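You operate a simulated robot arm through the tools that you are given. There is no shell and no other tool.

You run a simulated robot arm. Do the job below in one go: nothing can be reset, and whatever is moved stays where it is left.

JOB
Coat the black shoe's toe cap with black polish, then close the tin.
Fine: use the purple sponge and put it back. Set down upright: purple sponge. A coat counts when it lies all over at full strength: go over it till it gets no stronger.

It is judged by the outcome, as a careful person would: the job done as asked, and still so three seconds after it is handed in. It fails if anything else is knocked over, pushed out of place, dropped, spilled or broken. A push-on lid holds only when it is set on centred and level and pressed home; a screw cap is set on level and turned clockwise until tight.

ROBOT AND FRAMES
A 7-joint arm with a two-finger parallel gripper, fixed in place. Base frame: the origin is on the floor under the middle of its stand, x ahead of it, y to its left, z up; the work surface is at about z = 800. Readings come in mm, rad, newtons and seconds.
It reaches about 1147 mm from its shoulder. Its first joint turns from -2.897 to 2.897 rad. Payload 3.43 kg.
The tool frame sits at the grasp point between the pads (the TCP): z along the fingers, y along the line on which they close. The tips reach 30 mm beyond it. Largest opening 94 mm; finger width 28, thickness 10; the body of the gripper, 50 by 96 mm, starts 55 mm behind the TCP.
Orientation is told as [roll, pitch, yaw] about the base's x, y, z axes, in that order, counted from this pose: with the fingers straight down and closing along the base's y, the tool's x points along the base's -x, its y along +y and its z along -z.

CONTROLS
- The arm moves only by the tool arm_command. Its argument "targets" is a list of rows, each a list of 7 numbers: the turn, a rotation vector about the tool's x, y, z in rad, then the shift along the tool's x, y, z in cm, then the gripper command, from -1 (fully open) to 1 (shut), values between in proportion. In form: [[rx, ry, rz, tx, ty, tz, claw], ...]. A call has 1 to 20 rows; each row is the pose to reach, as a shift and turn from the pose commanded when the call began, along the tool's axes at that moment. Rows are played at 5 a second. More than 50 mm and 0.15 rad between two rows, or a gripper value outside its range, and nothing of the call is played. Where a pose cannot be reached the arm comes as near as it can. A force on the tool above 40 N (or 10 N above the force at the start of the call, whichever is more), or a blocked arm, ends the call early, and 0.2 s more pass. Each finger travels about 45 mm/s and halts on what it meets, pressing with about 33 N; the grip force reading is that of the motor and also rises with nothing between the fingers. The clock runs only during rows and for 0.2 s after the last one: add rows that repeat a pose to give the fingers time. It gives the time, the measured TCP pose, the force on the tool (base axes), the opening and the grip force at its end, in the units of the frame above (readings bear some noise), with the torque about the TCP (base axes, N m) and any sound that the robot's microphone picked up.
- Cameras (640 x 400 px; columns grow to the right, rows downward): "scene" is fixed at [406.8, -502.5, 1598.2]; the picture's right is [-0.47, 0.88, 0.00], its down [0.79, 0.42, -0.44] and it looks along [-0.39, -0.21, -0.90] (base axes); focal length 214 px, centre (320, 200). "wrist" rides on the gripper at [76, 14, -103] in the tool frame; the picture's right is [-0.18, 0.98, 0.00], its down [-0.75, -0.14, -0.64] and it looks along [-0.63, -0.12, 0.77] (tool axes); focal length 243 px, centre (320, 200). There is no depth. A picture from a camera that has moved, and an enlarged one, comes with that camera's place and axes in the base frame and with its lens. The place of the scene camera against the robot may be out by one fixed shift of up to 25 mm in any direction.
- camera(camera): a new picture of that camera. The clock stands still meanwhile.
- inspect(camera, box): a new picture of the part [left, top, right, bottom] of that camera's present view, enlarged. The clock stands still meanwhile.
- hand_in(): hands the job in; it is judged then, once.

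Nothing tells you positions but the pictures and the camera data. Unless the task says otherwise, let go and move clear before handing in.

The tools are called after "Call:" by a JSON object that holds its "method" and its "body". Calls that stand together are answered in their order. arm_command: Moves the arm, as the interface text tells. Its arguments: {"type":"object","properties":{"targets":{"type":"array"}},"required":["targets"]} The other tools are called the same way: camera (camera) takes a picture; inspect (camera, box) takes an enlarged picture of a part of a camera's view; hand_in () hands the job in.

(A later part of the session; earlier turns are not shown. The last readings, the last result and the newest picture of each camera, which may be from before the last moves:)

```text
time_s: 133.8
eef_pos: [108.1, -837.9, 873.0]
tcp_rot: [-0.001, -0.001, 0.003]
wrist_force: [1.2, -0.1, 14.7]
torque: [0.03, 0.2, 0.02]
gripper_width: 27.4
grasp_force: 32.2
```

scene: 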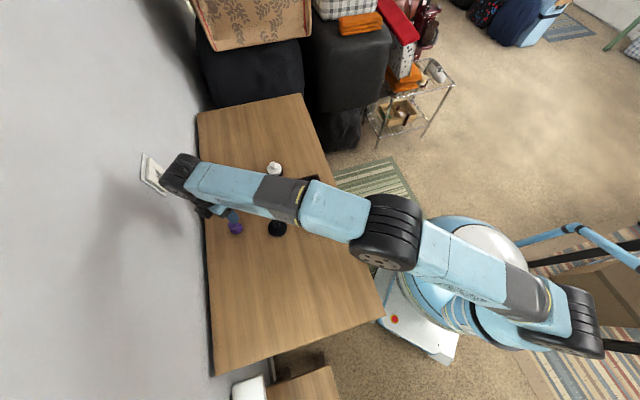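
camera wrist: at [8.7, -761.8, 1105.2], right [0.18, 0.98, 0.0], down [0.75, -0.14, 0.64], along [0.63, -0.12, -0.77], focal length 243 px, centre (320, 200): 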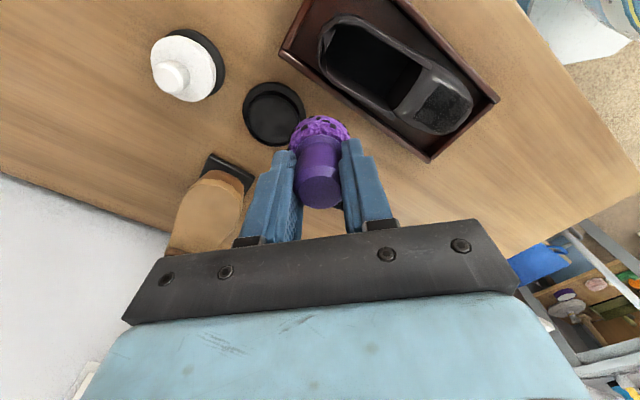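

Call:
{"method": "arm_command", "body": {"targets": [[0, 0, 0.1, 0, 0, 0, 0.8], [0, 0, 0.2, 0, 0, 0, 0.8], [0, 0, 0.1, 0, 0, 0, 0.8], [0, 0, 0, 0, 0, 0, 0.8], [0, 0, -0.1, 0, 0, 0, 0.8], [0, 0, -0.2, 0, 0, 0, 0.8], [0, 0, -0.1, 0, 0, 0, 0.8], [0, 0, 0, 0, 0, 0, 0.8], [0, 0, 0, 0, 0, -1, 0.8], [0, 0, 0, 0, 0, -4, 0.8], [0, 0, 0, 0, 0, -8, 0.8], [0, 0, 0, 0, 0, -12, 0.8], [0, 0, 0, 0, 0, -12, 0.8]]}}

Call:
{"method": "inspect", "body": {"camera": "wrist", "box": [240, 60, 400, 220]}}

Call:
{"method": "inspect", "body": {"camera": "scene", "box": [250, 150, 310, 205]}}

Call:
{"method": "inspect", "body": {"camera": "wrist", "box": [430, 10, 590, 140]}}

```text
time_s: 136.6
eef_pos: [108.6, -838.6, 992.8]
tcp_rot: [-0.001, 0.001, 0.003]
wrist_force: [-1.2, 0.4, 0.1]
torque: [0.0, 0.03, 0.02]
gripper_width: 27.4
grasp_force: 33.1
```

```text
2.50 times, centred on (320, 140) of wrist
camera zoom: at [32.1, -823.2, 1097.0], right [0.18, 0.98, 0.0], down [0.75, -0.14, 0.64], along [0.63, -0.12, -0.77], focal length 606 px, centre (320, 350)
```

zoom: 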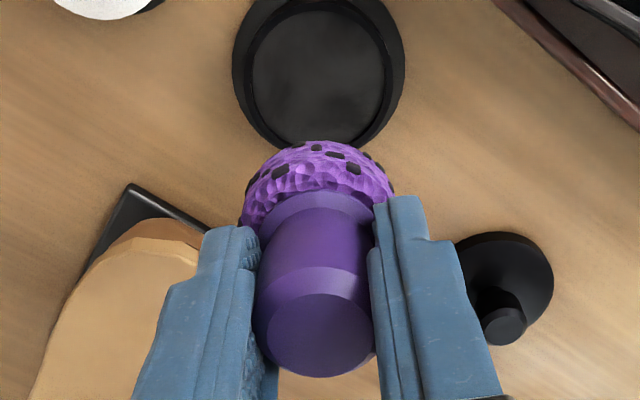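

```text
7.27 times, centred on (280, 178) of scene
camera zoom: at [406.8, -502.5, 1598.2], right [-0.47, 0.88, 0.0], down [0.79, 0.42, -0.44], along [-0.39, -0.21, -0.9], focal length 1560 px, centre (611, 364)
```

zoom: 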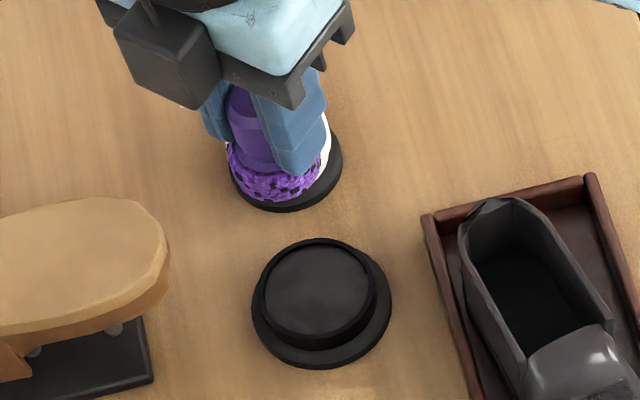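

```text
3.08 times, centred on (510, 75) of wrist
camera zoom: at [32.1, -823.2, 1097.0], right [0.18, 0.98, 0.0], down [0.75, -0.14, 0.64], along [0.63, -0.12, -0.77], focal length 746 px, centre (-265, 585)
```

zoom: 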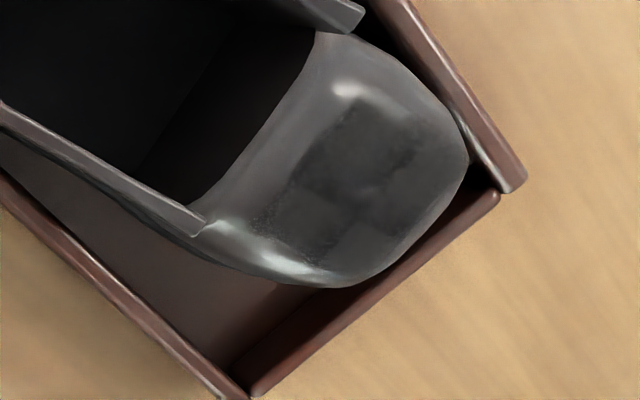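

The tin is fine and the sponge reloaded. I'll go back for a final pass over the whole coat, using balanced strokes to keep the shoe in place.

Call:
{"method": "arm_command", "body": {"targets": [[0, 0, 0, -0.2, 3, 0, 0.8], [0, 0, 0, -0.5, 7, 0, 0.8], [0, 0, 0, -0.8, 11, 0, 0.8], [0, 0, 0, -1.1, 15, 0, 0.8], [0.034, 0.021, 0, -1.32, 19.51, 0, 0.8], [0.068, 0.042, 0, -1.32, 19.51, 3, 0.8], [0.068, 0.042, 0, -1.32, 19.51, 6, 0.8], [0.068, 0.042, 0, -1.32, 19.51, 8.2, 0.8], [0.068, 0.042, 0, -1.32, 19.51, 8.8, 0.8], [0.068, 0.042, 0, -1.32, 19.51, 8.8, 0.8]]}}

Call:
{"method": "inspect", "body": {"camera": "wrist", "box": [220, 20, 420, 180]}}

```text
time_s: 138.8
eef_pos: [119.5, -642.4, 904.2]
tcp_rot: [-0.068, 0.043, 0.001]
wrist_force: [-1.0, -0.1, -1.7]
torque: [-0.02, 0.06, 0.01]
gripper_width: 27.4
grasp_force: 32.6
```

```text
2.50 times, centred on (320, 100) of wrist
camera zoom: at [48.0, -620.5, 1009.6], right [0.18, 0.98, -0.07], down [0.78, -0.1, 0.62], along [0.6, -0.17, -0.78], focal length 606 px, centre (320, 450)
```

zoom: 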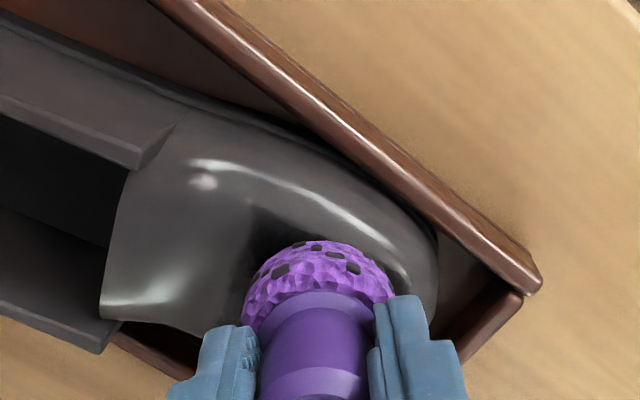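

Call:
{"method": "arm_command", "body": {"targets": [[0, 0, 0, 0, 0, 0.15, 0.8], [0, 0, 0, 0, 0, 0.3, 0.8], [0, 0, 0, 0, 0, 0.3, 0.8]]}}

```text
time_s: 139.6
eef_pos: [121.3, -641.8, 900.9]
tcp_rot: [-0.068, 0.041, 0.0]
wrist_force: [-0.4, 0.0, 3.5]
torque: [0.1, 0.02, 0.03]
gripper_width: 27.3
grasp_force: 33.0
```

Call:
{"method": "arm_command", "body": {"targets": [[0, 0, 0, -0.42, -0.27, 0.03, 0.8], [0, 0, 0, -0.85, -0.53, 0.04, 0.8], [0, 0, 0, -1.11, -0.11, 0.04, 0.8], [0, 0, 0, -0.69, 0.16, 0.04, 0.8], [0, 0, 0, -0.27, 0.42, 0.04, 0.8], [0, 0, 0, 0.16, 0.69, 0.04, 0.8], [0, 0, 0, -0.11, 1.11, 0.05, 0.8], [0, 0, 0, -0.53, 0.85, 0.05, 0.8], [0, 0, 0, -0.95, 0.58, 0.05, 0.8], [0, 0, 0, -1.38, 0.32, 0.05, 0.8], [0, 0, 0, -1.11, -0.11, 0.05, 0.8], [0, 0, 0, -0.85, -0.53, 0.05, 0.8], [0, 0, 0, -0.58, -0.95, 0.04, 0.8], [0, 0, 0, -0.16, -0.69, 0.04, 0.8], [0, 0, 0, 0.27, -0.42, 0.04, 0.8], [0, 0, 0, 0.69, -0.16, 0.04, 0.8], [0, 0, 0, 0.42, 0.27, 0.04, 0.8], [0, 0, 0, 0, 0, 0.04, 0.8]]}}

```text
time_s: 141.6
eef_pos: [124.7, -635.6, 901.0]
tcp_rot: [-0.066, 0.046, -0.002]
wrist_force: [-0.1, -0.3, -1.2]
torque: [-0.01, -0.04, 0.0]
gripper_width: 27.3
grasp_force: 32.9
stopped in row 10: the force on the tool passed its limit at 42 N (the readings are from after the stop); the commanded pose is now the measured one
```

Call:
{"method": "inspect", "body": {"camera": "wrist", "box": [220, 20, 420, 180]}}

Call:
{"method": "inspect", "body": {"camera": "scene", "box": [300, 180, 340, 230]}}

```text
2.50 times, centred on (320, 100) of wrist
camera zoom: at [52.8, -613.5, 1007.3], right [0.18, 0.98, -0.07], down [0.78, -0.1, 0.61], along [0.6, -0.17, -0.79], focal length 606 px, centre (320, 450)
```

zoom: 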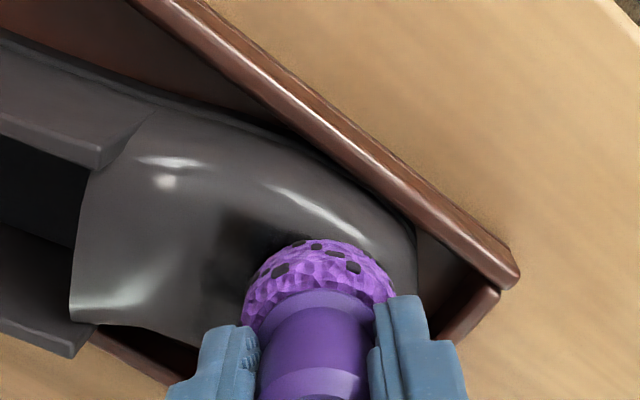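

```text
8.00 times, centred on (320, 205) of scene
camera zoom: at [406.8, -502.5, 1598.2], right [-0.47, 0.88, 0.0], down [0.79, 0.42, -0.44], along [-0.39, -0.21, -0.9], focal length 1716 px, centre (320, 160)
```

zoom: 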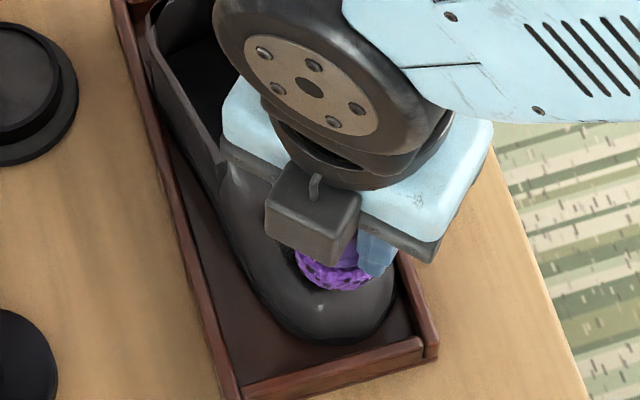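

The toe had swung against the tray's side wall, causing the force stop. I'll lift off and look at the whole shoe before continuing.

Call:
{"method": "arm_command", "body": {"targets": [[0, 0, 0, 0, 0, -1, 0.8], [0, 0, 0, 0, 0, -4, 0.8], [-0.066, -0.046, -0.002, 0, 0, -8, 0.8], [-0.066, -0.046, -0.002, 1, -4, -9, 0.8], [-0.066, -0.046, -0.002, 2, -8, -9, 0.8], [-0.066, -0.046, -0.002, 3, -12, -9, 0.8], [-0.066, -0.046, -0.002, 3.9, -14, -9, 0.8], [-0.066, -0.046, -0.002, 3.9, -14, -9, 0.8]]}}

Call:
{"method": "inspect", "body": {"camera": "scene", "box": [285, 165, 345, 240]}}

Call:
{"method": "inspect", "body": {"camera": "scene", "box": [312, 198, 330, 216]}}

Call:
{"method": "inspect", "body": {"camera": "wrist", "box": [280, 0, 520, 160]}}

```text
time_s: 143.4
eef_pos: [91.1, -768.3, 1000.3]
tcp_rot: [0.003, 0.001, 0.002]
wrist_force: [0.1, 0.0, -0.1]
torque: [-0.03, -0.02, 0.04]
gripper_width: 27.2
grasp_force: 33.2
```

```text
5.33 times, centred on (315, 202) of scene
camera zoom: at [406.8, -502.5, 1598.2], right [-0.47, 0.88, 0.0], down [0.79, 0.42, -0.44], along [-0.39, -0.21, -0.9], focal length 1144 px, centre (347, 187)
```

zoom: 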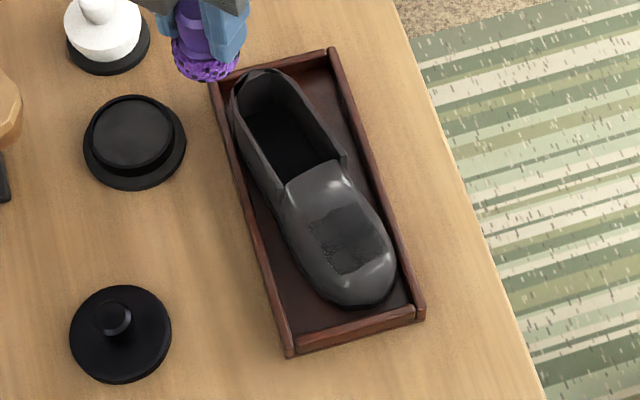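

```text
16.00 times, centred on (321, 207) of scene
camera zoom: at [406.8, -502.5, 1598.2], right [-0.47, 0.88, 0.0], down [0.79, 0.42, -0.44], along [-0.39, -0.21, -0.9], focal length 3432 px, centre (304, 88)
```

zoom: 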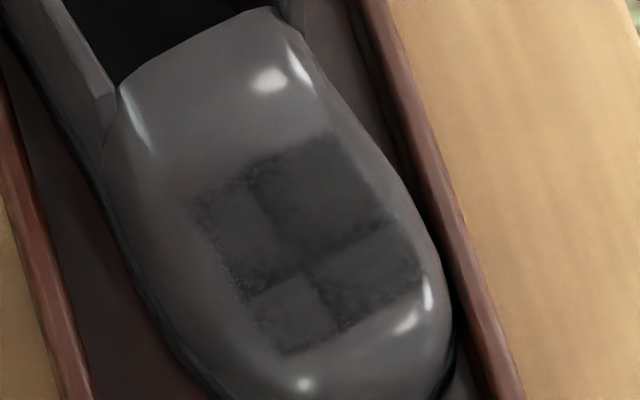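

```text
2.50 times, centred on (400, 80) of wrist
camera zoom: at [13.0, -753.2, 1105.6], right [0.18, 0.98, 0.0], down [0.75, -0.14, 0.64], along [0.63, -0.12, -0.77], focal length 606 px, centre (120, 500)
```

zoom: 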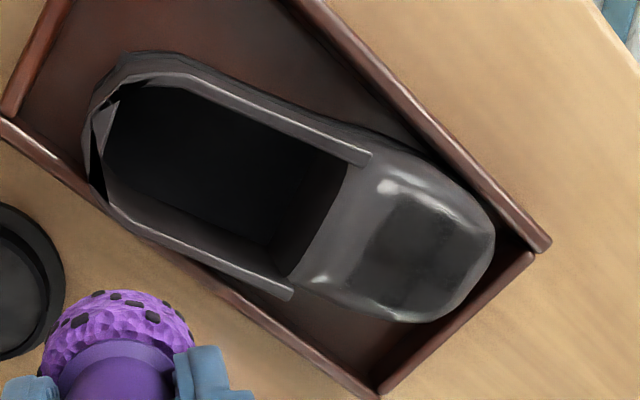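

The shoe sits in the tray with its toe about where it was and its heel about 1 cm to the side. The four blocks now look alike; I'll finish with gentle press-and-twist dabs on the tin-side blocks, without dragging.

Call:
{"method": "arm_command", "body": {"targets": [[0, 0, 0, -1.2, 3.2, 0, 0.8], [0, 0, 0, -2.4, 6.4, 0, 0.8], [0, 0.05, 0, -3.7, 9.6, 0, 0.8], [0.025, 0.1, 0, -4.9, 12.79, 0, 0.8], [0.049, 0.148, 0, -4.9, 12.79, 4, 0.8], [0.049, 0.148, 0, -4.9, 12.79, 8, 0.8], [0.049, 0.148, 0, -4.9, 12.79, 9.6, 0.8], [0.049, 0.148, 0, -4.9, 12.79, 10.0, 0.8], [0.049, 0.148, 0, -4.9, 12.79, 10.0, 0.8]]}}

Call:
{"method": "inspect", "body": {"camera": "wrist", "box": [220, 20, 420, 180]}}

```text
time_s: 145.4
eef_pos: [138.7, -642.1, 900.7]
tcp_rot: [-0.048, 0.148, -0.001]
wrist_force: [0.1, 0.6, 2.7]
torque: [0.08, -0.05, -0.03]
gripper_width: 27.3
grasp_force: 33.4
```

```text
2.50 times, centred on (320, 100) of wrist
camera zoom: at [78.4, -621.5, 1014.8], right [0.18, 0.98, -0.07], down [0.84, -0.11, 0.53], along [0.51, -0.16, -0.84], focal length 606 px, centre (320, 450)
```

zoom: 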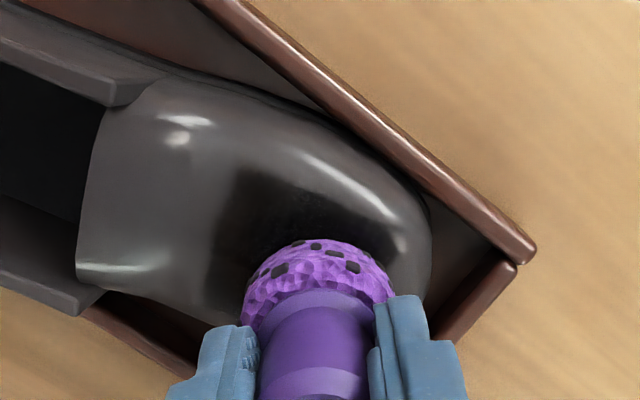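

Call:
{"method": "arm_command", "body": {"targets": [[0, 0, 0, 0, 0, 0.03, 0.8], [0, 0, 0.1, 0, 0, 0.04, 0.8], [0, 0, 0.2, 0, 0, 0.04, 0.8], [0, 0, 0.1, 0, 0, 0.04, 0.8], [0, 0, 0, 0, 0, 0.04, 0.8], [0, 0, -0.1, 0, 0, 0.04, 0.8], [0, 0, -0.2, 0, 0, 0.04, 0.8], [0, 0, -0.1, 0, 0, 0.04, 0.8], [0, 0, 0, 0, 0, 0.04, 0.8], [0, 0, 0.1, 0, 0, 0.05, 0.8], [0, 0, 0, 0, 0, 0.05, 0.8], [0, 0, -0.1, 0, 0, 0.05, 0.8], [0, 0, 0, 0, 0, 0.05, 0.8]]}}

```text
time_s: 148.2
eef_pos: [138.5, -640.6, 901.3]
tcp_rot: [-0.05, 0.149, -0.002]
wrist_force: [0.6, 2.5, 7.4]
torque: [0.2, -0.12, -0.01]
gripper_width: 26.9
grasp_force: 33.5
```

Call:
{"method": "arm_command", "body": {"targets": [[0, 0, 0, 0, 0, -0.6, 0.8], [-0.04, -0.025, 0, 0.77, -1.2, -0.6, 0.8], [-0.077, -0.047, 0, 1.54, -2.38, -0.26, 0.8], [-0.077, -0.047, 0, 1.54, -2.38, -0.26, 0.8]]}}

Call:
{"method": "arm_command", "body": {"targets": [[0, 0, 0, 0, 0, 0.15, 0.8], [0, 0, 0, 0, 0, 0.3, 0.8], [0, 0, 0, 0, 0, 0.3, 0.8]]}}

```text
time_s: 149.2
eef_pos: [122.9, -665.1, 906.6]
tcp_rot: [0.028, 0.101, -0.001]
wrist_force: [1.1, -0.2, 0.6]
torque: [0.02, 0.01, -0.02]
gripper_width: 27.2
grasp_force: 32.6
```

```text
time_s: 150.0
eef_pos: [123.1, -666.1, 903.1]
tcp_rot: [0.028, 0.1, -0.002]
wrist_force: [0.8, -0.3, -0.5]
torque: [0.01, 0.0, 0.0]
gripper_width: 27.1
grasp_force: 33.4
```

Call:
{"method": "arm_command", "body": {"targets": [[0, 0, 0, 0, 0, 0.1, 0.8], [0, 0, 0, 0, 0, 0.2, 0.8], [0, 0, 0, 0, 0, 0.2, 0.8]]}}

```text
time_s: 150.8
eef_pos: [124.0, -665.2, 902.2]
tcp_rot: [0.028, 0.102, -0.002]
wrist_force: [0.7, 1.1, 2.2]
torque: [-0.02, 0.03, 0.01]
gripper_width: 27.5
grasp_force: 33.1
```

Call:
{"method": "arm_command", "body": {"targets": [[0, 0, 0, 0, 0, 0.03, 0.8], [0, 0, 0.1, 0, 0, 0.04, 0.8], [0, 0, 0.2, 0, 0, 0.04, 0.8], [0, 0, 0.1, 0, 0, 0.04, 0.8], [0, 0, 0, 0, 0, 0.04, 0.8], [0, 0, -0.1, 0, 0, 0.04, 0.8], [0, 0, -0.2, 0, 0, 0.04, 0.8], [0, 0, -0.1, 0, 0, 0.04, 0.8], [0, 0, 0, 0, 0, 0.04, 0.8], [0, 0, 0.1, 0, 0, 0.05, 0.8], [0, 0, 0, 0, 0, 0.05, 0.8], [0, 0, -0.1, 0, 0, 0.05, 0.8], [0, 0, 0, 0, 0, 0.05, 0.8]]}}

```text
time_s: 153.6
eef_pos: [123.9, -666.7, 900.6]
tcp_rot: [0.028, 0.101, 0.0]
wrist_force: [1.1, 1.2, 2.8]
torque: [0.02, 0.01, -0.03]
gripper_width: 27.3
grasp_force: 33.6
```

Call:
{"method": "arm_command", "body": {"targets": [[0, 0, 0, 0, 0, -1, 0.8], [0, 0, 0, 0, 0, -4.5, 0.8], [0.014, -0.05, 0, 0.5, -2, -8.5, 0.8], [0.028, -0.101, 0, 2, -6, -9.8, 0.8], [0.028, -0.101, 0, 4.37, -9.8, -9.81, 0.8], [0.028, -0.101, 0, 4.37, -10.76, -9.81, 0.8], [0.028, -0.101, 0, 4.37, -10.76, -9.81, 0.8]]}}

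Call:
{"method": "inspect", "body": {"camera": "scene", "box": [285, 165, 345, 240]}}

Call:
{"method": "inspect", "body": {"camera": "scene", "box": [312, 198, 330, 216]}}

Call:
{"method": "inspect", "body": {"camera": "wrist", "box": [380, 30, 500, 140]}}

```text
time_s: 155.2
eef_pos: [88.7, -775.3, 1000.6]
tcp_rot: [0.0, -0.001, -0.002]
wrist_force: [-0.7, -0.1, 0.6]
torque: [-0.01, 0.01, 0.01]
gripper_width: 27.4
grasp_force: 33.2
```

```text
5.33 times, centred on (315, 202) of scene
camera zoom: at [406.8, -502.5, 1598.2], right [-0.47, 0.88, 0.0], down [0.79, 0.42, -0.44], along [-0.39, -0.21, -0.9], focal length 1144 px, centre (347, 187)
```

zoom: 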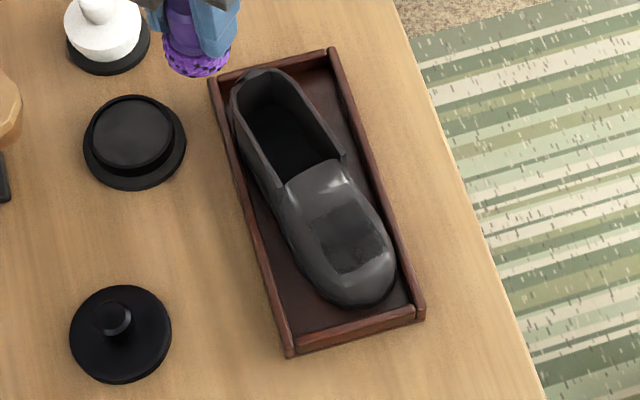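

```text
16.00 times, centred on (321, 207) of scene
camera zoom: at [406.8, -502.5, 1598.2], right [-0.47, 0.88, 0.0], down [0.79, 0.42, -0.44], along [-0.39, -0.21, -0.9], focal length 3432 px, centre (304, 88)
```

zoom: 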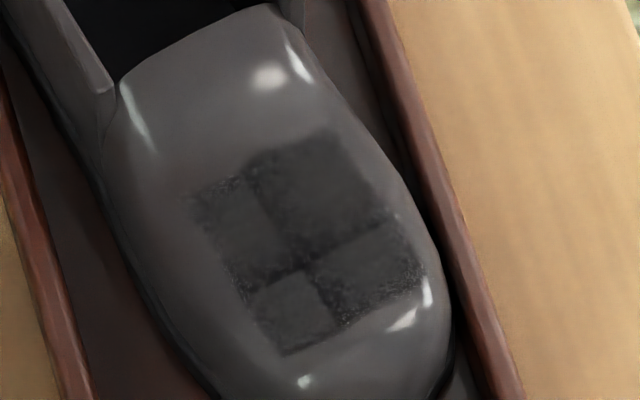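

```text
3.64 times, centred on (440, 85) of wrist
camera zoom: at [13.0, -759.8, 1105.7], right [0.19, 0.98, 0.0], down [0.75, -0.14, 0.64], along [0.63, -0.12, -0.77], focal length 882 px, centre (-116, 618)
```

zoom: 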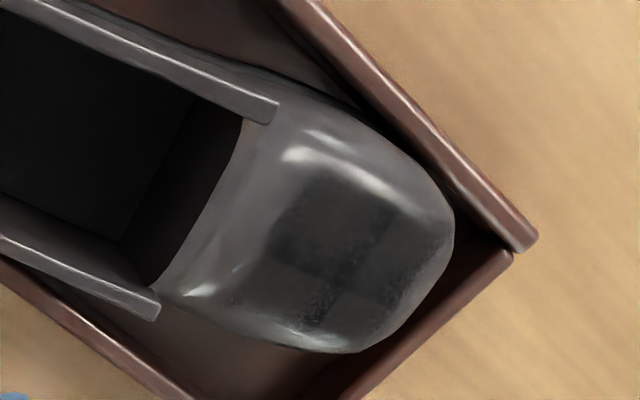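

No further darkening occurred, so the coat is at full strength. Now I'll carry the sponge back to its original spot at (318,-895).

Call:
{"method": "arm_command", "body": {"targets": [[0, 0, 0, -2, -1, 0, 0.8], [0, 0, 0, -6, -3.1, 0, 0.8], [0, 0, 0, -10, -5.2, 0, 0.8], [0, 0, 0, -14, -7.3, 0, 0.8], [0, 0, 0, -18, -9.4, 0, 0.8], [0, 0, 0, -21.5, -11.3, 0, 0.8], [0, 0, 0, -22.8, -12.0, 0, 0.8], [0, 0, 0, -22.8, -12.0, 4, 0.8], [0, 0, 0, -22.8, -12.0, 8, 0.8], [0, 0, 0, -22.8, -12.0, 11.5, 0.8], [0, 0, 0, -22.8, -12.0, 13.2, 0.8], [0, 0, 0, -22.8, -12.0, 13.2, 0.8]]}}

Call:
{"method": "inspect", "body": {"camera": "wrist", "box": [220, 60, 420, 220]}}

Call:
{"method": "inspect", "body": {"camera": "scene", "box": [210, 200, 260, 245]}}

```text
time_s: 157.8
eef_pos: [315.8, -895.0, 867.4]
tcp_rot: [0.0, 0.0, -0.001]
wrist_force: [1.0, 0.1, -0.7]
torque: [0.0, -0.02, 0.0]
gripper_width: 27.9
grasp_force: 33.2
```

```text
2.50 times, centred on (320, 140) of wrist
camera zoom: at [240.5, -880.0, 972.0], right [0.19, 0.98, 0.0], down [0.75, -0.14, 0.64], along [0.63, -0.12, -0.77], focal length 606 px, centre (320, 350)
```

zoom: 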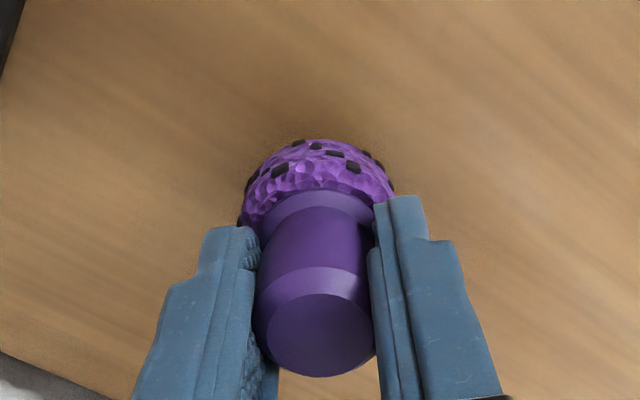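

```text
8.89 times, centred on (235, 222) of scene
camera zoom: at [406.8, -502.5, 1598.2], right [-0.47, 0.88, 0.0], down [0.79, 0.42, -0.44], along [-0.39, -0.21, -0.9], focal length 1906 px, centre (1076, 0)
```

zoom: 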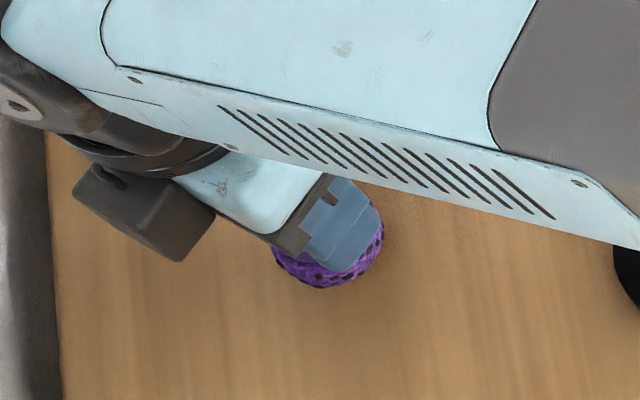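

Call:
{"method": "arm_command", "body": {"targets": [[0, 0, 0, 0, 0, 0.4, 0.8], [0, 0, 0, 0, 0, 0.8, 0.8], [0, 0, 0, 0, 0, 1.1, 0.8], [0, 0, 0, 0, 0, 1.1, 0.8]]}}

```text
time_s: 158.8
eef_pos: [316.9, -895.4, 857.5]
tcp_rot: [0.001, 0.0, -0.003]
wrist_force: [-0.8, -0.6, -0.9]
torque: [-0.01, -0.03, 0.01]
gripper_width: 27.5
grasp_force: 32.8
```

Call:
{"method": "arm_command", "body": {"targets": [[0, 0, 0, 0, 0, 0.15, 0.8], [0, 0, 0, 0, 0, 0.3, 0.8], [0, 0, 0, 0, 0, 0.3, 0.8]]}}

```text
time_s: 159.6
eef_pos: [317.4, -895.1, 854.1]
tcp_rot: [0.001, 0.0, -0.002]
wrist_force: [-0.6, -0.2, -0.5]
torque: [0.0, -0.02, -0.04]
gripper_width: 27.3
grasp_force: 33.1
```

Call:
{"method": "arm_command", "body": {"targets": [[0, 0, 0, 0, 0, 0.1, 0.8], [0, 0, 0, 0, 0, 0.15, 0.8], [0, 0, 0, 0, 0, 0.15, 0.8]]}}

```text
time_s: 160.4
eef_pos: [317.3, -895.3, 852.0]
tcp_rot: [0.0, 0.001, -0.001]
wrist_force: [-0.6, -0.2, -1.6]
torque: [0.01, -0.02, -0.01]
gripper_width: 27.2
grasp_force: 33.2
```

Call:
{"method": "arm_command", "body": {"targets": [[0, 0, 0, 0, 0, 0.08, 0.8], [0, 0, 0, 0, 0, 0.15, 0.8], [0, 0, 0, 0, 0, 0.15, 0.8]]}}

```text
time_s: 161.2
eef_pos: [317.1, -895.0, 851.5]
tcp_rot: [0.0, -0.001, -0.002]
wrist_force: [1.1, 0.9, 7.0]
torque: [0.0, 0.07, 0.05]
gripper_width: 27.5
grasp_force: 33.2
```

Call:
{"method": "arm_command", "body": {"targets": [[0, 0, 0, 0, 0, 0.05, 0.8], [0, 0, 0, 0, 0, 0.08, 0.8], [0, 0, 0, 0, 0, 0.08, 0.8]]}}

Call:
{"method": "inspect", "body": {"camera": "wrist", "box": [220, 60, 420, 220]}}

```text
time_s: 162.0
eef_pos: [317.4, -896.0, 850.9]
tcp_rot: [-0.001, 0.001, -0.003]
wrist_force: [1.3, -1.2, 19.3]
torque: [-0.13, 0.11, 0.0]
gripper_width: 27.5
grasp_force: 33.6
```

```text
2.50 times, centred on (320, 140) of wrist
camera zoom: at [240.7, -879.9, 956.2], right [0.19, 0.98, 0.0], down [0.75, -0.14, 0.64], along [0.63, -0.12, -0.77], focal length 606 px, centre (320, 350)
```

zoom: 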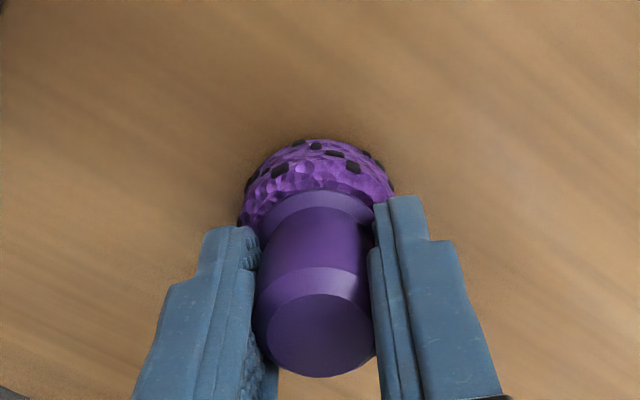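

The sponge sits on the table. I'll ease the pressure, open the fingers and rise straight up.

Call:
{"method": "arm_command", "body": {"targets": [[0, 0, 0, 0, 0, -0.06, 0.8], [0, 0, 0, 0, 0, -0.06, 0.6], [0, 0, 0, 0, 0, -0.06, 0.3], [0, 0, 0, 0, 0, -0.06, 0], [0, 0, 0, 0, 0, -0.06, -0.3], [0, 0, 0, 0, 0, -0.06, -0.3]]}}

Call:
{"method": "inspect", "body": {"camera": "wrist", "box": [220, 60, 420, 220]}}

```text
time_s: 163.4
eef_pos: [316.9, -895.5, 849.7]
tcp_rot: [0.001, 0.001, -0.001]
wrist_force: [-0.1, 0.2, -0.1]
torque: [0.02, 0.01, -0.02]
gripper_width: 61.3
grasp_force: 0.0
```

```text
2.50 times, centred on (320, 140) of wrist
camera zoom: at [240.8, -880.2, 954.1], right [0.19, 0.98, 0.0], down [0.75, -0.14, 0.64], along [0.63, -0.12, -0.77], focal length 606 px, centre (320, 350)
```

zoom: 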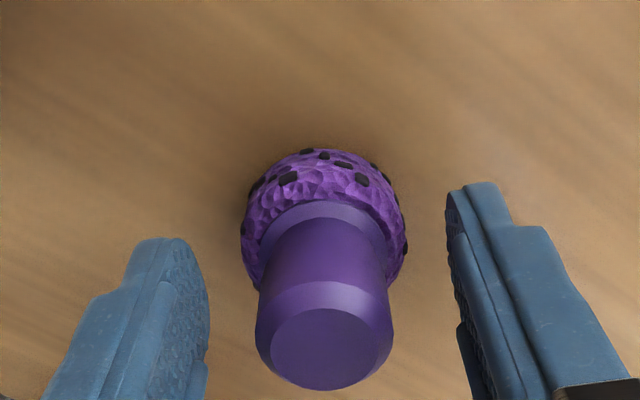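

Call:
{"method": "arm_command", "body": {"targets": [[0, 0, 0, 0, 0, -1, -0.3], [0, 0, 0, 0, 0, -3, -0.3], [0, 0, 0, 0, 0, -6, -0.3], [0, 0, 0, 0, 0, -10, -0.3], [0, 0, 0, 0, 0, -12, -0.1], [0, 0, 0, 0, 0, -12, 0]]}}

Call:
{"method": "inspect", "body": {"camera": "wrist", "box": [220, 20, 420, 180]}}

Call:
{"method": "inspect", "body": {"camera": "scene", "box": [210, 200, 260, 245]}}

```text
time_s: 164.8
eef_pos: [317.1, -895.6, 971.1]
tcp_rot: [0.0, 0.001, -0.001]
wrist_force: [0.2, 0.5, 1.2]
torque: [0.02, 0.03, -0.01]
gripper_width: 47.0
grasp_force: 0.0
```

```text
2.50 times, centred on (320, 100) of wrist
camera zoom: at [240.8, -880.4, 1075.7], right [0.19, 0.98, 0.0], down [0.75, -0.14, 0.64], along [0.63, -0.12, -0.77], focal length 606 px, centre (320, 450)
```

zoom: 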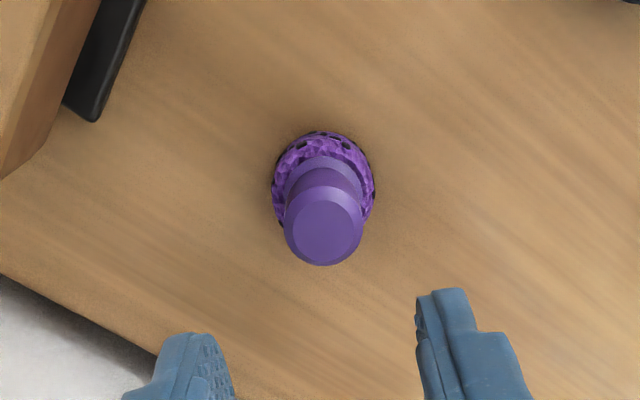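

```text
8.89 times, centred on (235, 222) of scene
camera zoom: at [406.8, -502.5, 1598.2], right [-0.47, 0.88, 0.0], down [0.79, 0.42, -0.44], along [-0.39, -0.21, -0.9], focal length 1906 px, centre (1076, 0)
```

zoom: 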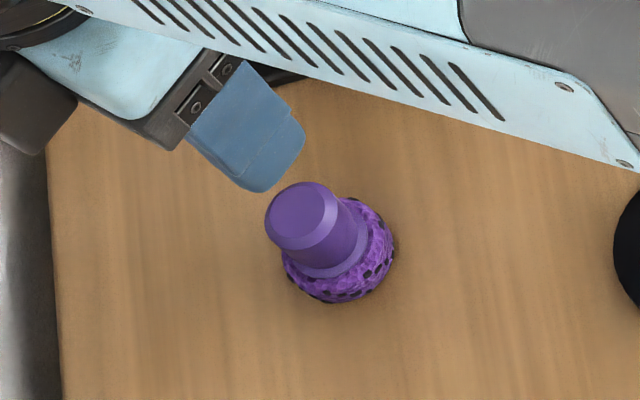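

The sponge stands upright at its original spot. Next I'll fetch the lid at about (240,-765).

Call:
{"method": "arm_command", "body": {"targets": [[0, 0, 0, 1.5, 2.5, 0, 0], [0, 0, 0, 3.3, 5.5, 0.5, 0], [0, 0, 0, 5.2, 8.6, 1, 0], [0, 0, 0, 7.0, 11.7, 1.6, 0], [0, 0, 0, 7.8, 12.98, 2.08, 0], [0, 0, 0, 7.8, 12.98, 2.08, 0]]}}

Call:
{"method": "inspect", "body": {"camera": "wrist", "box": [220, 40, 420, 200]}}

```text
time_s: 166.2
eef_pos: [239.5, -764.3, 949.0]
tcp_rot: [-0.001, 0.0, -0.003]
wrist_force: [-0.9, -0.1, 0.1]
torque: [0.01, -0.02, -0.01]
gripper_width: 46.9
grasp_force: 0.0
```

```text
2.50 times, centred on (320, 120) of wrist
camera zoom: at [162.7, -749.4, 1054.2], right [0.19, 0.98, 0.0], down [0.75, -0.14, 0.64], along [0.63, -0.12, -0.77], focal length 606 px, centre (320, 400)
```

zoom: 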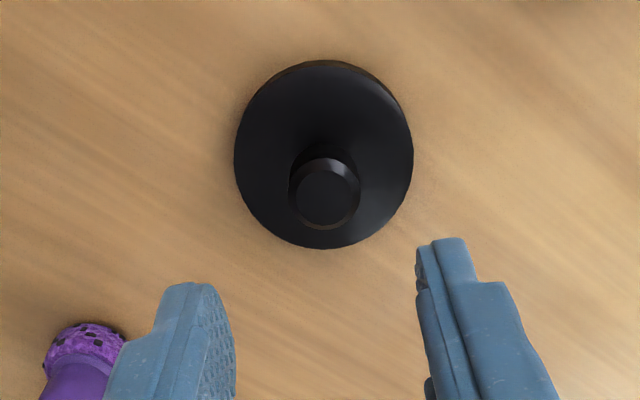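

The lid and fingers are aligned. I'll descend and grip the knob.

Call:
{"method": "arm_command", "body": {"targets": [[0, 0, 0, 0, 0, 3, 0], [0, 0, 0, 0, 0, 6, 0], [0, 0, 0, 0, 0, 8.5, 0], [0, 0, 0, 0, 0, 9.7, 0], [0, 0, 0, 0, 0, 10.1, 0], [0, 0, 0, 0, 0, 10.1, 0.2], [0, 0, 0, 0, 0, 10.1, 0.4], [0, 0, 0, 0, 0, 10.1, 0.6], [0, 0, 0, 0, 0, 10.1, 0.8], [0, 0, 0, 0, 0, 10.1, 0.8], [0, 0, 0, 0, 0, 10.1, 0.8]]}}

Call:
{"method": "inspect", "body": {"camera": "wrist", "box": [220, 60, 420, 240]}}

```text
time_s: 168.6
eef_pos: [240.6, -764.8, 849.0]
tcp_rot: [0.002, 0.0, -0.001]
wrist_force: [-0.3, -0.2, 0.5]
torque: [0.02, 0.01, -0.01]
gripper_width: 24.6
grasp_force: 33.4
```

```text
2.22 times, centred on (320, 150) of wrist
camera zoom: at [163.5, -750.0, 953.0], right [0.19, 0.98, 0.0], down [0.75, -0.14, 0.64], along [0.63, -0.12, -0.77], focal length 539 px, centre (320, 311)
```

zoom: 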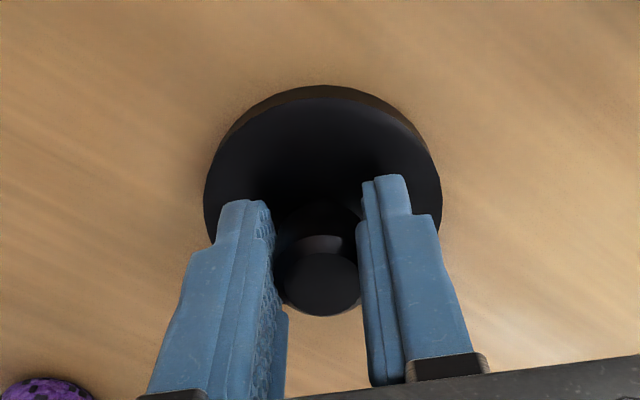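

The lid is held without side load. I'll lift it and stop short of the tin to check the tin's position from the wrist camera.

Call:
{"method": "arm_command", "body": {"targets": [[0, 0, 0, 0, 0, -1, 0.8], [0, 0, 0, 0, 0, -4, 0.8], [0, 0, 0, 0, 0, -8, 0.8], [0, 0, 0, 1, -1, -10.1, 0.8], [0, 0, 0, 4, -3.8, -10.1, 0.8], [0, 0, 0, 7, -6.6, -10.1, 0.8], [0, 0, 0, 8.7, -8.28, -10.1, 0.8], [0, 0, 0, 8.7, -8.28, -10.1, 0.8], [0, 0, 0, 8.7, -8.28, -10.1, 0.8]]}}

Call:
{"method": "camera", "body": {"camera": "wrist"}}

Call:
{"method": "inspect", "body": {"camera": "wrist", "box": [250, 0, 390, 100]}}

Call:
{"method": "inspect", "body": {"camera": "scene", "box": [255, 155, 315, 205]}}

```text
time_s: 170.6
eef_pos: [151.4, -849.6, 948.8]
tcp_rot: [0.0, 0.0, -0.002]
wrist_force: [-0.9, 0.5, 0.6]
torque: [0.0, -0.02, -0.02]
gripper_width: 24.4
grasp_force: 32.6
```

```text
taken
camera wrist: at [75.4, -833.2, 1054.1], right [0.19, 0.98, 0.0], down [0.75, -0.14, 0.64], along [0.63, -0.12, -0.77], focal length 243 px, centre (320, 200)
```

wrist: 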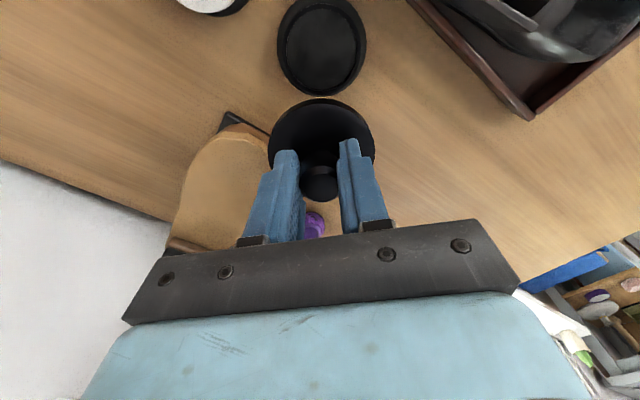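

```text
4.00 times, centred on (320, 50) of wrist
camera zoom: at [75.4, -833.2, 1054.1], right [0.19, 0.98, 0.0], down [0.75, -0.14, 0.64], along [0.63, -0.12, -0.77], focal length 970 px, centre (320, 800)
```

zoom: 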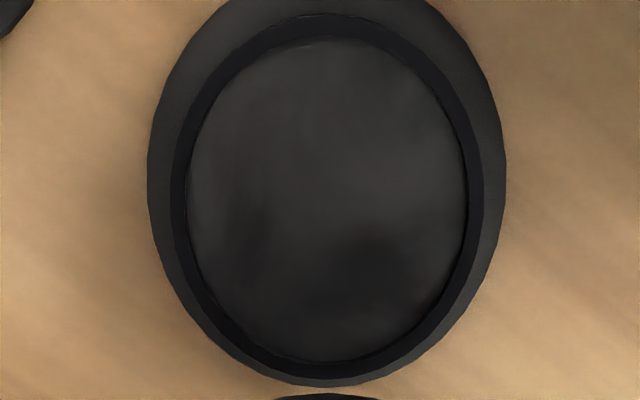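

```text
8.00 times, centred on (285, 180) of scene
camera zoom: at [406.8, -502.5, 1598.2], right [-0.47, 0.88, 0.0], down [0.79, 0.42, -0.44], along [-0.39, -0.21, -0.9], focal length 1716 px, centre (600, 360)
```

zoom: 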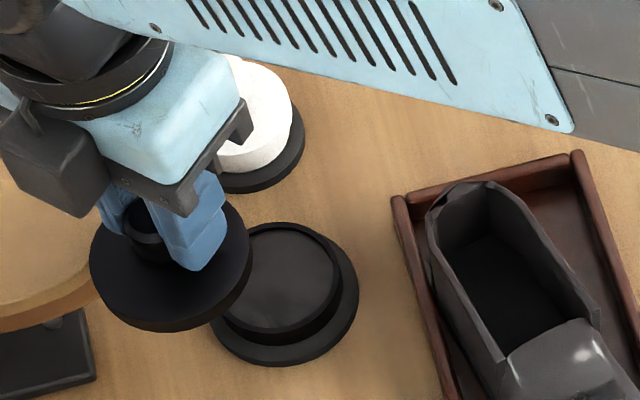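

The tin is where it was, at about (107,-839). I'll move the lid above it and stop about 15 mm high to check centring.

Call:
{"method": "arm_command", "body": {"targets": [[0, 0, 0, 1.5, 0.3, 0, 0.8], [0, 0, 0, 3.5, 0.6, 0, 0.8], [0, 0, 0, 4.57, 0.8, 0, 0.8], [0, 0, 0, 4.57, 0.8, 2.5, 0.8], [0, 0, 0, 4.57, 0.8, 5, 0.8], [0, 0, 0, 4.57, 0.8, 6.5, 0.8], [0, 0, 0, 4.57, 0.8, 6.99, 0.8], [0, 0, 0, 4.57, 0.8, 6.99, 0.8]]}}

Call:
{"method": "inspect", "body": {"camera": "wrist", "box": [220, 60, 420, 240]}}

Call:
{"method": "inspect", "body": {"camera": "scene", "box": [255, 160, 305, 205]}}

```text
time_s: 172.4
eef_pos: [106.6, -839.6, 880.3]
tcp_rot: [0.001, 0.0, -0.002]
wrist_force: [0.1, -0.3, -0.4]
torque: [0.02, 0.01, -0.01]
gripper_width: 24.8
grasp_force: 32.8
```

```text
2.22 times, centred on (320, 150) of wrist
camera zoom: at [29.5, -825.0, 984.6], right [0.19, 0.98, 0.0], down [0.75, -0.14, 0.64], along [0.63, -0.12, -0.77], focal length 539 px, centre (320, 311)
```

zoom: 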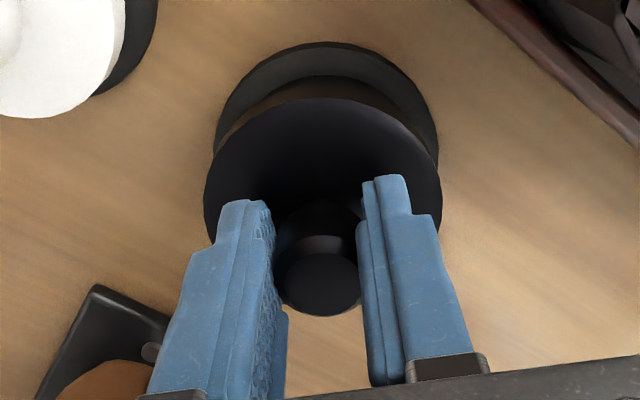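

```text
8.89 times, centred on (280, 182) of scene
camera zoom: at [406.8, -502.5, 1598.2], right [-0.47, 0.88, 0.0], down [0.79, 0.42, -0.44], along [-0.39, -0.21, -0.9], focal length 1906 px, centre (676, 356)
```

zoom: 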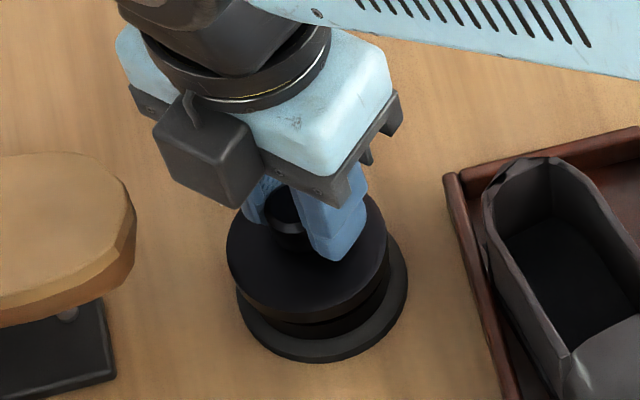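

Call:
{"method": "inspect", "body": {"camera": "wrist", "box": [270, 70, 370, 140]}}

```text
5.71 times, centred on (320, 105) of wrist
camera zoom: at [29.5, -825.0, 984.6], right [0.19, 0.98, 0.0], down [0.75, -0.14, 0.64], along [0.63, -0.12, -0.77], focal length 1386 px, centre (320, 743)
```

zoom: 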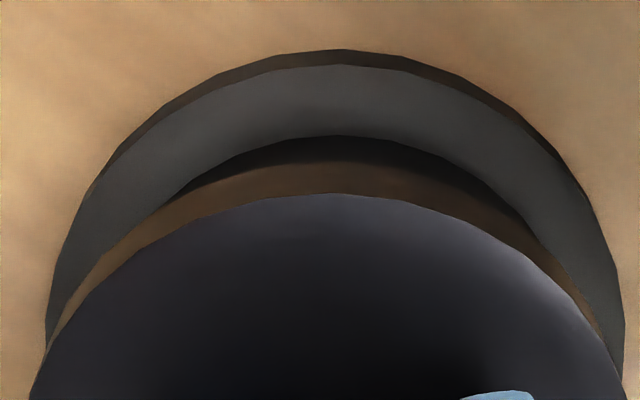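

The lid and tin are concentric to within about half a millimetre. I'll lower it onto the tin slowly.

Call:
{"method": "arm_command", "body": {"targets": [[0, 0, 0, 0, 0, 0.4, 0.8], [0, 0, 0, 0, 0, 0.8, 0.8], [0, 0, 0, 0, 0, 1.0, 0.8], [0, 0, 0, 0, 0, 1.0, 0.8]]}}

Call:
{"method": "inspect", "body": {"camera": "wrist", "box": [220, 60, 420, 240]}}

```text
time_s: 173.4
eef_pos: [106.7, -840.4, 870.2]
tcp_rot: [0.0, -0.001, -0.002]
wrist_force: [-0.1, 0.0, 0.3]
torque: [0.0, -0.01, -0.02]
gripper_width: 24.8
grasp_force: 33.0
```

```text
2.22 times, centred on (320, 150) of wrist
camera zoom: at [30.0, -825.0, 974.5], right [0.19, 0.98, 0.0], down [0.75, -0.14, 0.64], along [0.63, -0.12, -0.77], focal length 539 px, centre (320, 311)
```

zoom: 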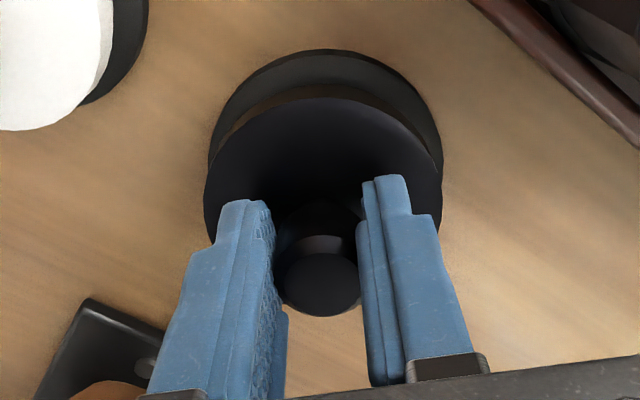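

Call:
{"method": "inspect", "body": {"camera": "wrist", "box": [270, 75, 370, 145]}}

Call:
{"method": "inspect", "body": {"camera": "scene", "box": [265, 170, 300, 205]}}

```text
5.71 times, centred on (320, 110) of wrist
camera zoom: at [30.0, -825.0, 974.5], right [0.19, 0.98, 0.0], down [0.75, -0.14, 0.64], along [0.63, -0.12, -0.77], focal length 1386 px, centre (320, 714)
```

zoom: 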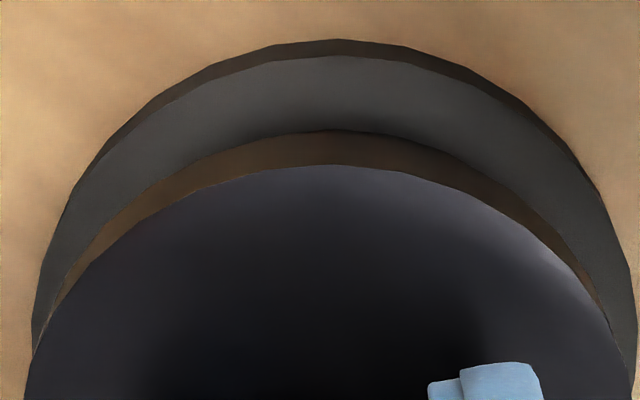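

```text
11.43 times, centred on (282, 188) of scene
camera zoom: at [406.8, -502.5, 1598.2], right [-0.47, 0.88, 0.0], down [0.79, 0.42, -0.44], along [-0.39, -0.21, -0.9], focal length 2451 px, centre (749, 343)
```

zoom: 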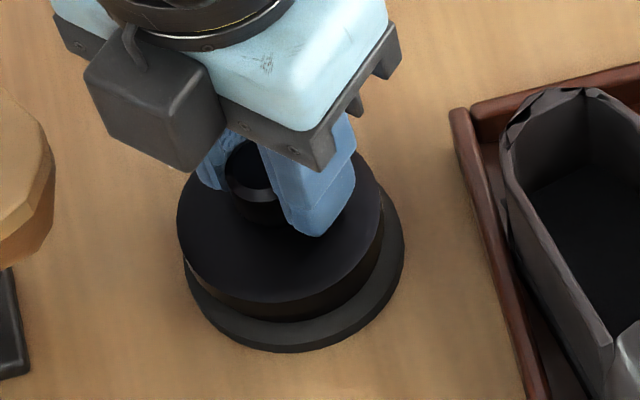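

Call:
{"method": "arm_command", "body": {"targets": [[0, 0, 0, 0, 0.07, 0, 0.8], [0, 0, 0, 0, 0.07, 0.2, 0.8], [0, 0, 0, 0, 0.07, 0.35, 0.8], [0, 0, 0, 0, 0.07, 0.35, 0.8]]}}

Call:
{"method": "inspect", "body": {"camera": "wrist", "box": [270, 75, 370, 145]}}

```text
time_s: 174.4
eef_pos: [106.2, -840.1, 866.9]
tcp_rot: [0.0, 0.001, -0.003]
wrist_force: [-0.2, -1.0, 0.5]
torque: [0.01, 0.02, 0.03]
gripper_width: 24.8
grasp_force: 32.1
```

```text
5.71 times, centred on (320, 110) of wrist
camera zoom: at [30.0, -824.2, 970.9], right [0.19, 0.98, 0.0], down [0.75, -0.14, 0.64], along [0.63, -0.12, -0.77], focal length 1386 px, centre (320, 714)
```

zoom: 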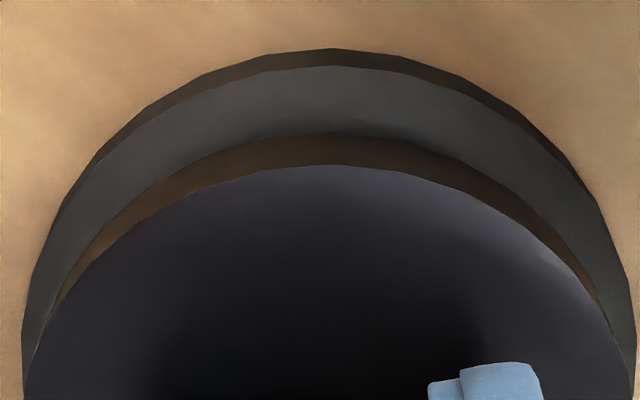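

Call:
{"method": "arm_command", "body": {"targets": [[0, 0, 0, 0, 0, 0.1, 0.8], [0, 0, 0, 0, 0, 0.18, 0.8], [0, 0, 0, 0, 0, 0.18, 0.8]]}}

```text
time_s: 175.2
eef_pos: [106.2, -840.5, 865.1]
tcp_rot: [-0.001, 0.0, -0.003]
wrist_force: [-0.9, 5.7, 4.0]
torque: [0.23, 0.01, 0.02]
gripper_width: 24.7
grasp_force: 33.5
```

The lid is engaging, with a small sideways force. I'll ease it toward +y to relieve that.

Call:
{"method": "arm_command", "body": {"targets": [[0, 0, 0, 0, 0.04, 0, 0.8], [0, 0, 0, 0, 0.07, 0, 0.8], [0, 0, 0, 0, 0.07, 0, 0.8]]}}

```text
time_s: 176.0
eef_pos: [106.9, -838.7, 863.8]
tcp_rot: [-0.001, 0.0, -0.001]
wrist_force: [-1.7, -4.5, 1.1]
torque: [-0.23, 0.01, -0.01]
gripper_width: 25.0
grasp_force: 32.6
```

Call:
{"method": "arm_command", "body": {"targets": [[0, 0, 0, 0, -0.03, 0, 0.8], [0, 0, 0, 0, -0.03, 0, 0.8]]}}

Call:
{"method": "inspect", "body": {"camera": "wrist", "box": [220, 60, 420, 240]}}

Call:
{"method": "inspect", "body": {"camera": "scene", "box": [265, 170, 300, 205]}}

```text
time_s: 176.6
eef_pos: [106.5, -840.1, 864.2]
tcp_rot: [0.001, -0.002, -0.002]
wrist_force: [0.3, -2.2, 0.0]
torque: [-0.03, 0.0, -0.01]
gripper_width: 24.7
grasp_force: 32.7
```

```text
2.22 times, centred on (320, 150) of wrist
camera zoom: at [30.0, -823.9, 969.2], right [0.19, 0.98, 0.0], down [0.75, -0.14, 0.64], along [0.63, -0.12, -0.77], focal length 539 px, centre (320, 311)
```

zoom: 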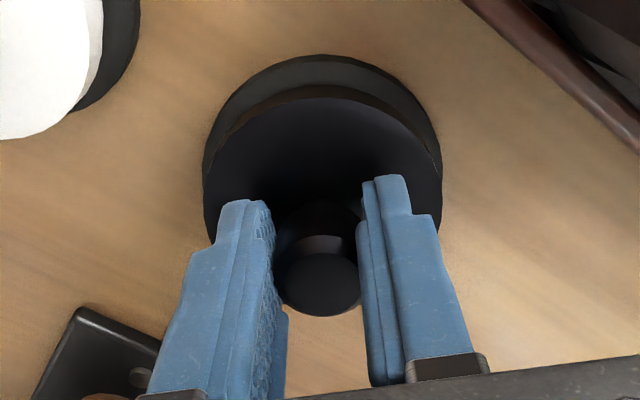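

```text
11.43 times, centred on (282, 188) of scene
camera zoom: at [406.8, -502.5, 1598.2], right [-0.47, 0.88, 0.0], down [0.79, 0.42, -0.44], along [-0.39, -0.21, -0.9], focal length 2451 px, centre (749, 343)
```

zoom: 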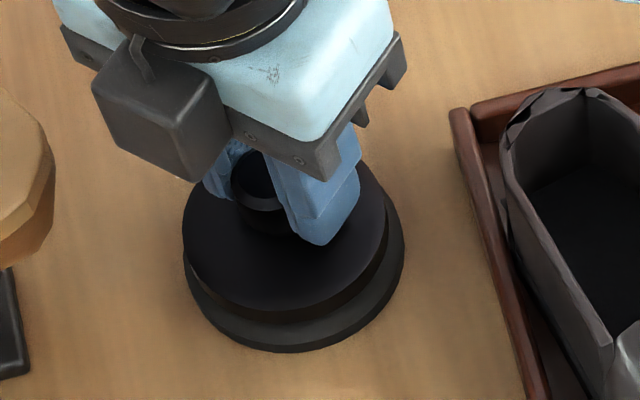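

Forces are near zero with the lid on the rim. Now I'll press it down in small steps.

Call:
{"method": "arm_command", "body": {"targets": [[0, 0, 0, 0, -0.01, 0.05, 0.8], [0, 0, 0, 0, -0.01, 0.1, 0.8], [0, 0, 0, 0, -0.01, 0.1, 0.8]]}}

```text
time_s: 177.4
eef_pos: [106.3, -838.4, 865.4]
tcp_rot: [-0.001, -0.001, -0.002]
wrist_force: [-0.4, 1.2, 7.1]
torque: [0.08, -0.03, 0.0]
gripper_width: 24.5
grasp_force: 33.3
```

Call:
{"method": "arm_command", "body": {"targets": [[0, 0, 0, 0, 0, 0.05, 0.8], [0, 0, 0, 0, 0, 0.1, 0.8], [0, 0, 0, 0, 0, 0.1, 0.8]]}}

```text
time_s: 178.2
eef_pos: [106.3, -840.1, 864.3]
tcp_rot: [-0.001, 0.0, -0.003]
wrist_force: [-1.7, 1.1, 20.8]
torque: [0.1, -0.05, 0.03]
gripper_width: 24.8
grasp_force: 33.3
```

Call:
{"method": "arm_command", "body": {"targets": [[0, 0, 0, 0, 0, 0.04, 0.8], [0, 0, 0, 0, 0, 0.07, 0.8], [0, 0, 0, 0, 0, 0.07, 0.8]]}}

```text
time_s: 179.0
eef_pos: [105.7, -839.4, 864.5]
tcp_rot: [-0.004, -0.001, -0.002]
wrist_force: [-1.1, -6.2, 32.5]
torque: [-0.08, -0.09, -0.04]
gripper_width: 25.0
grasp_force: 33.1
```

Call:
{"method": "arm_command", "body": {"targets": [[0, 0, 0, 0, 0.03, 0.03, 0.8], [0, 0, 0, 0, 0.03, 0.04, 0.8], [0, 0, 0, 0, 0.03, 0.04, 0.8]]}}

```text
time_s: 179.9
eef_pos: [106.8, -839.4, 864.2]
tcp_rot: [-0.001, 0.0, -0.003]
wrist_force: [0.7, 5.8, 4.3]
torque: [0.25, -0.05, 0.02]
gripper_width: 24.8
grasp_force: 33.0
stopped in row 3: the force on the tool passed its limit at 43 N (the readings are from after the stop); the commanded pose is now the measured one
```

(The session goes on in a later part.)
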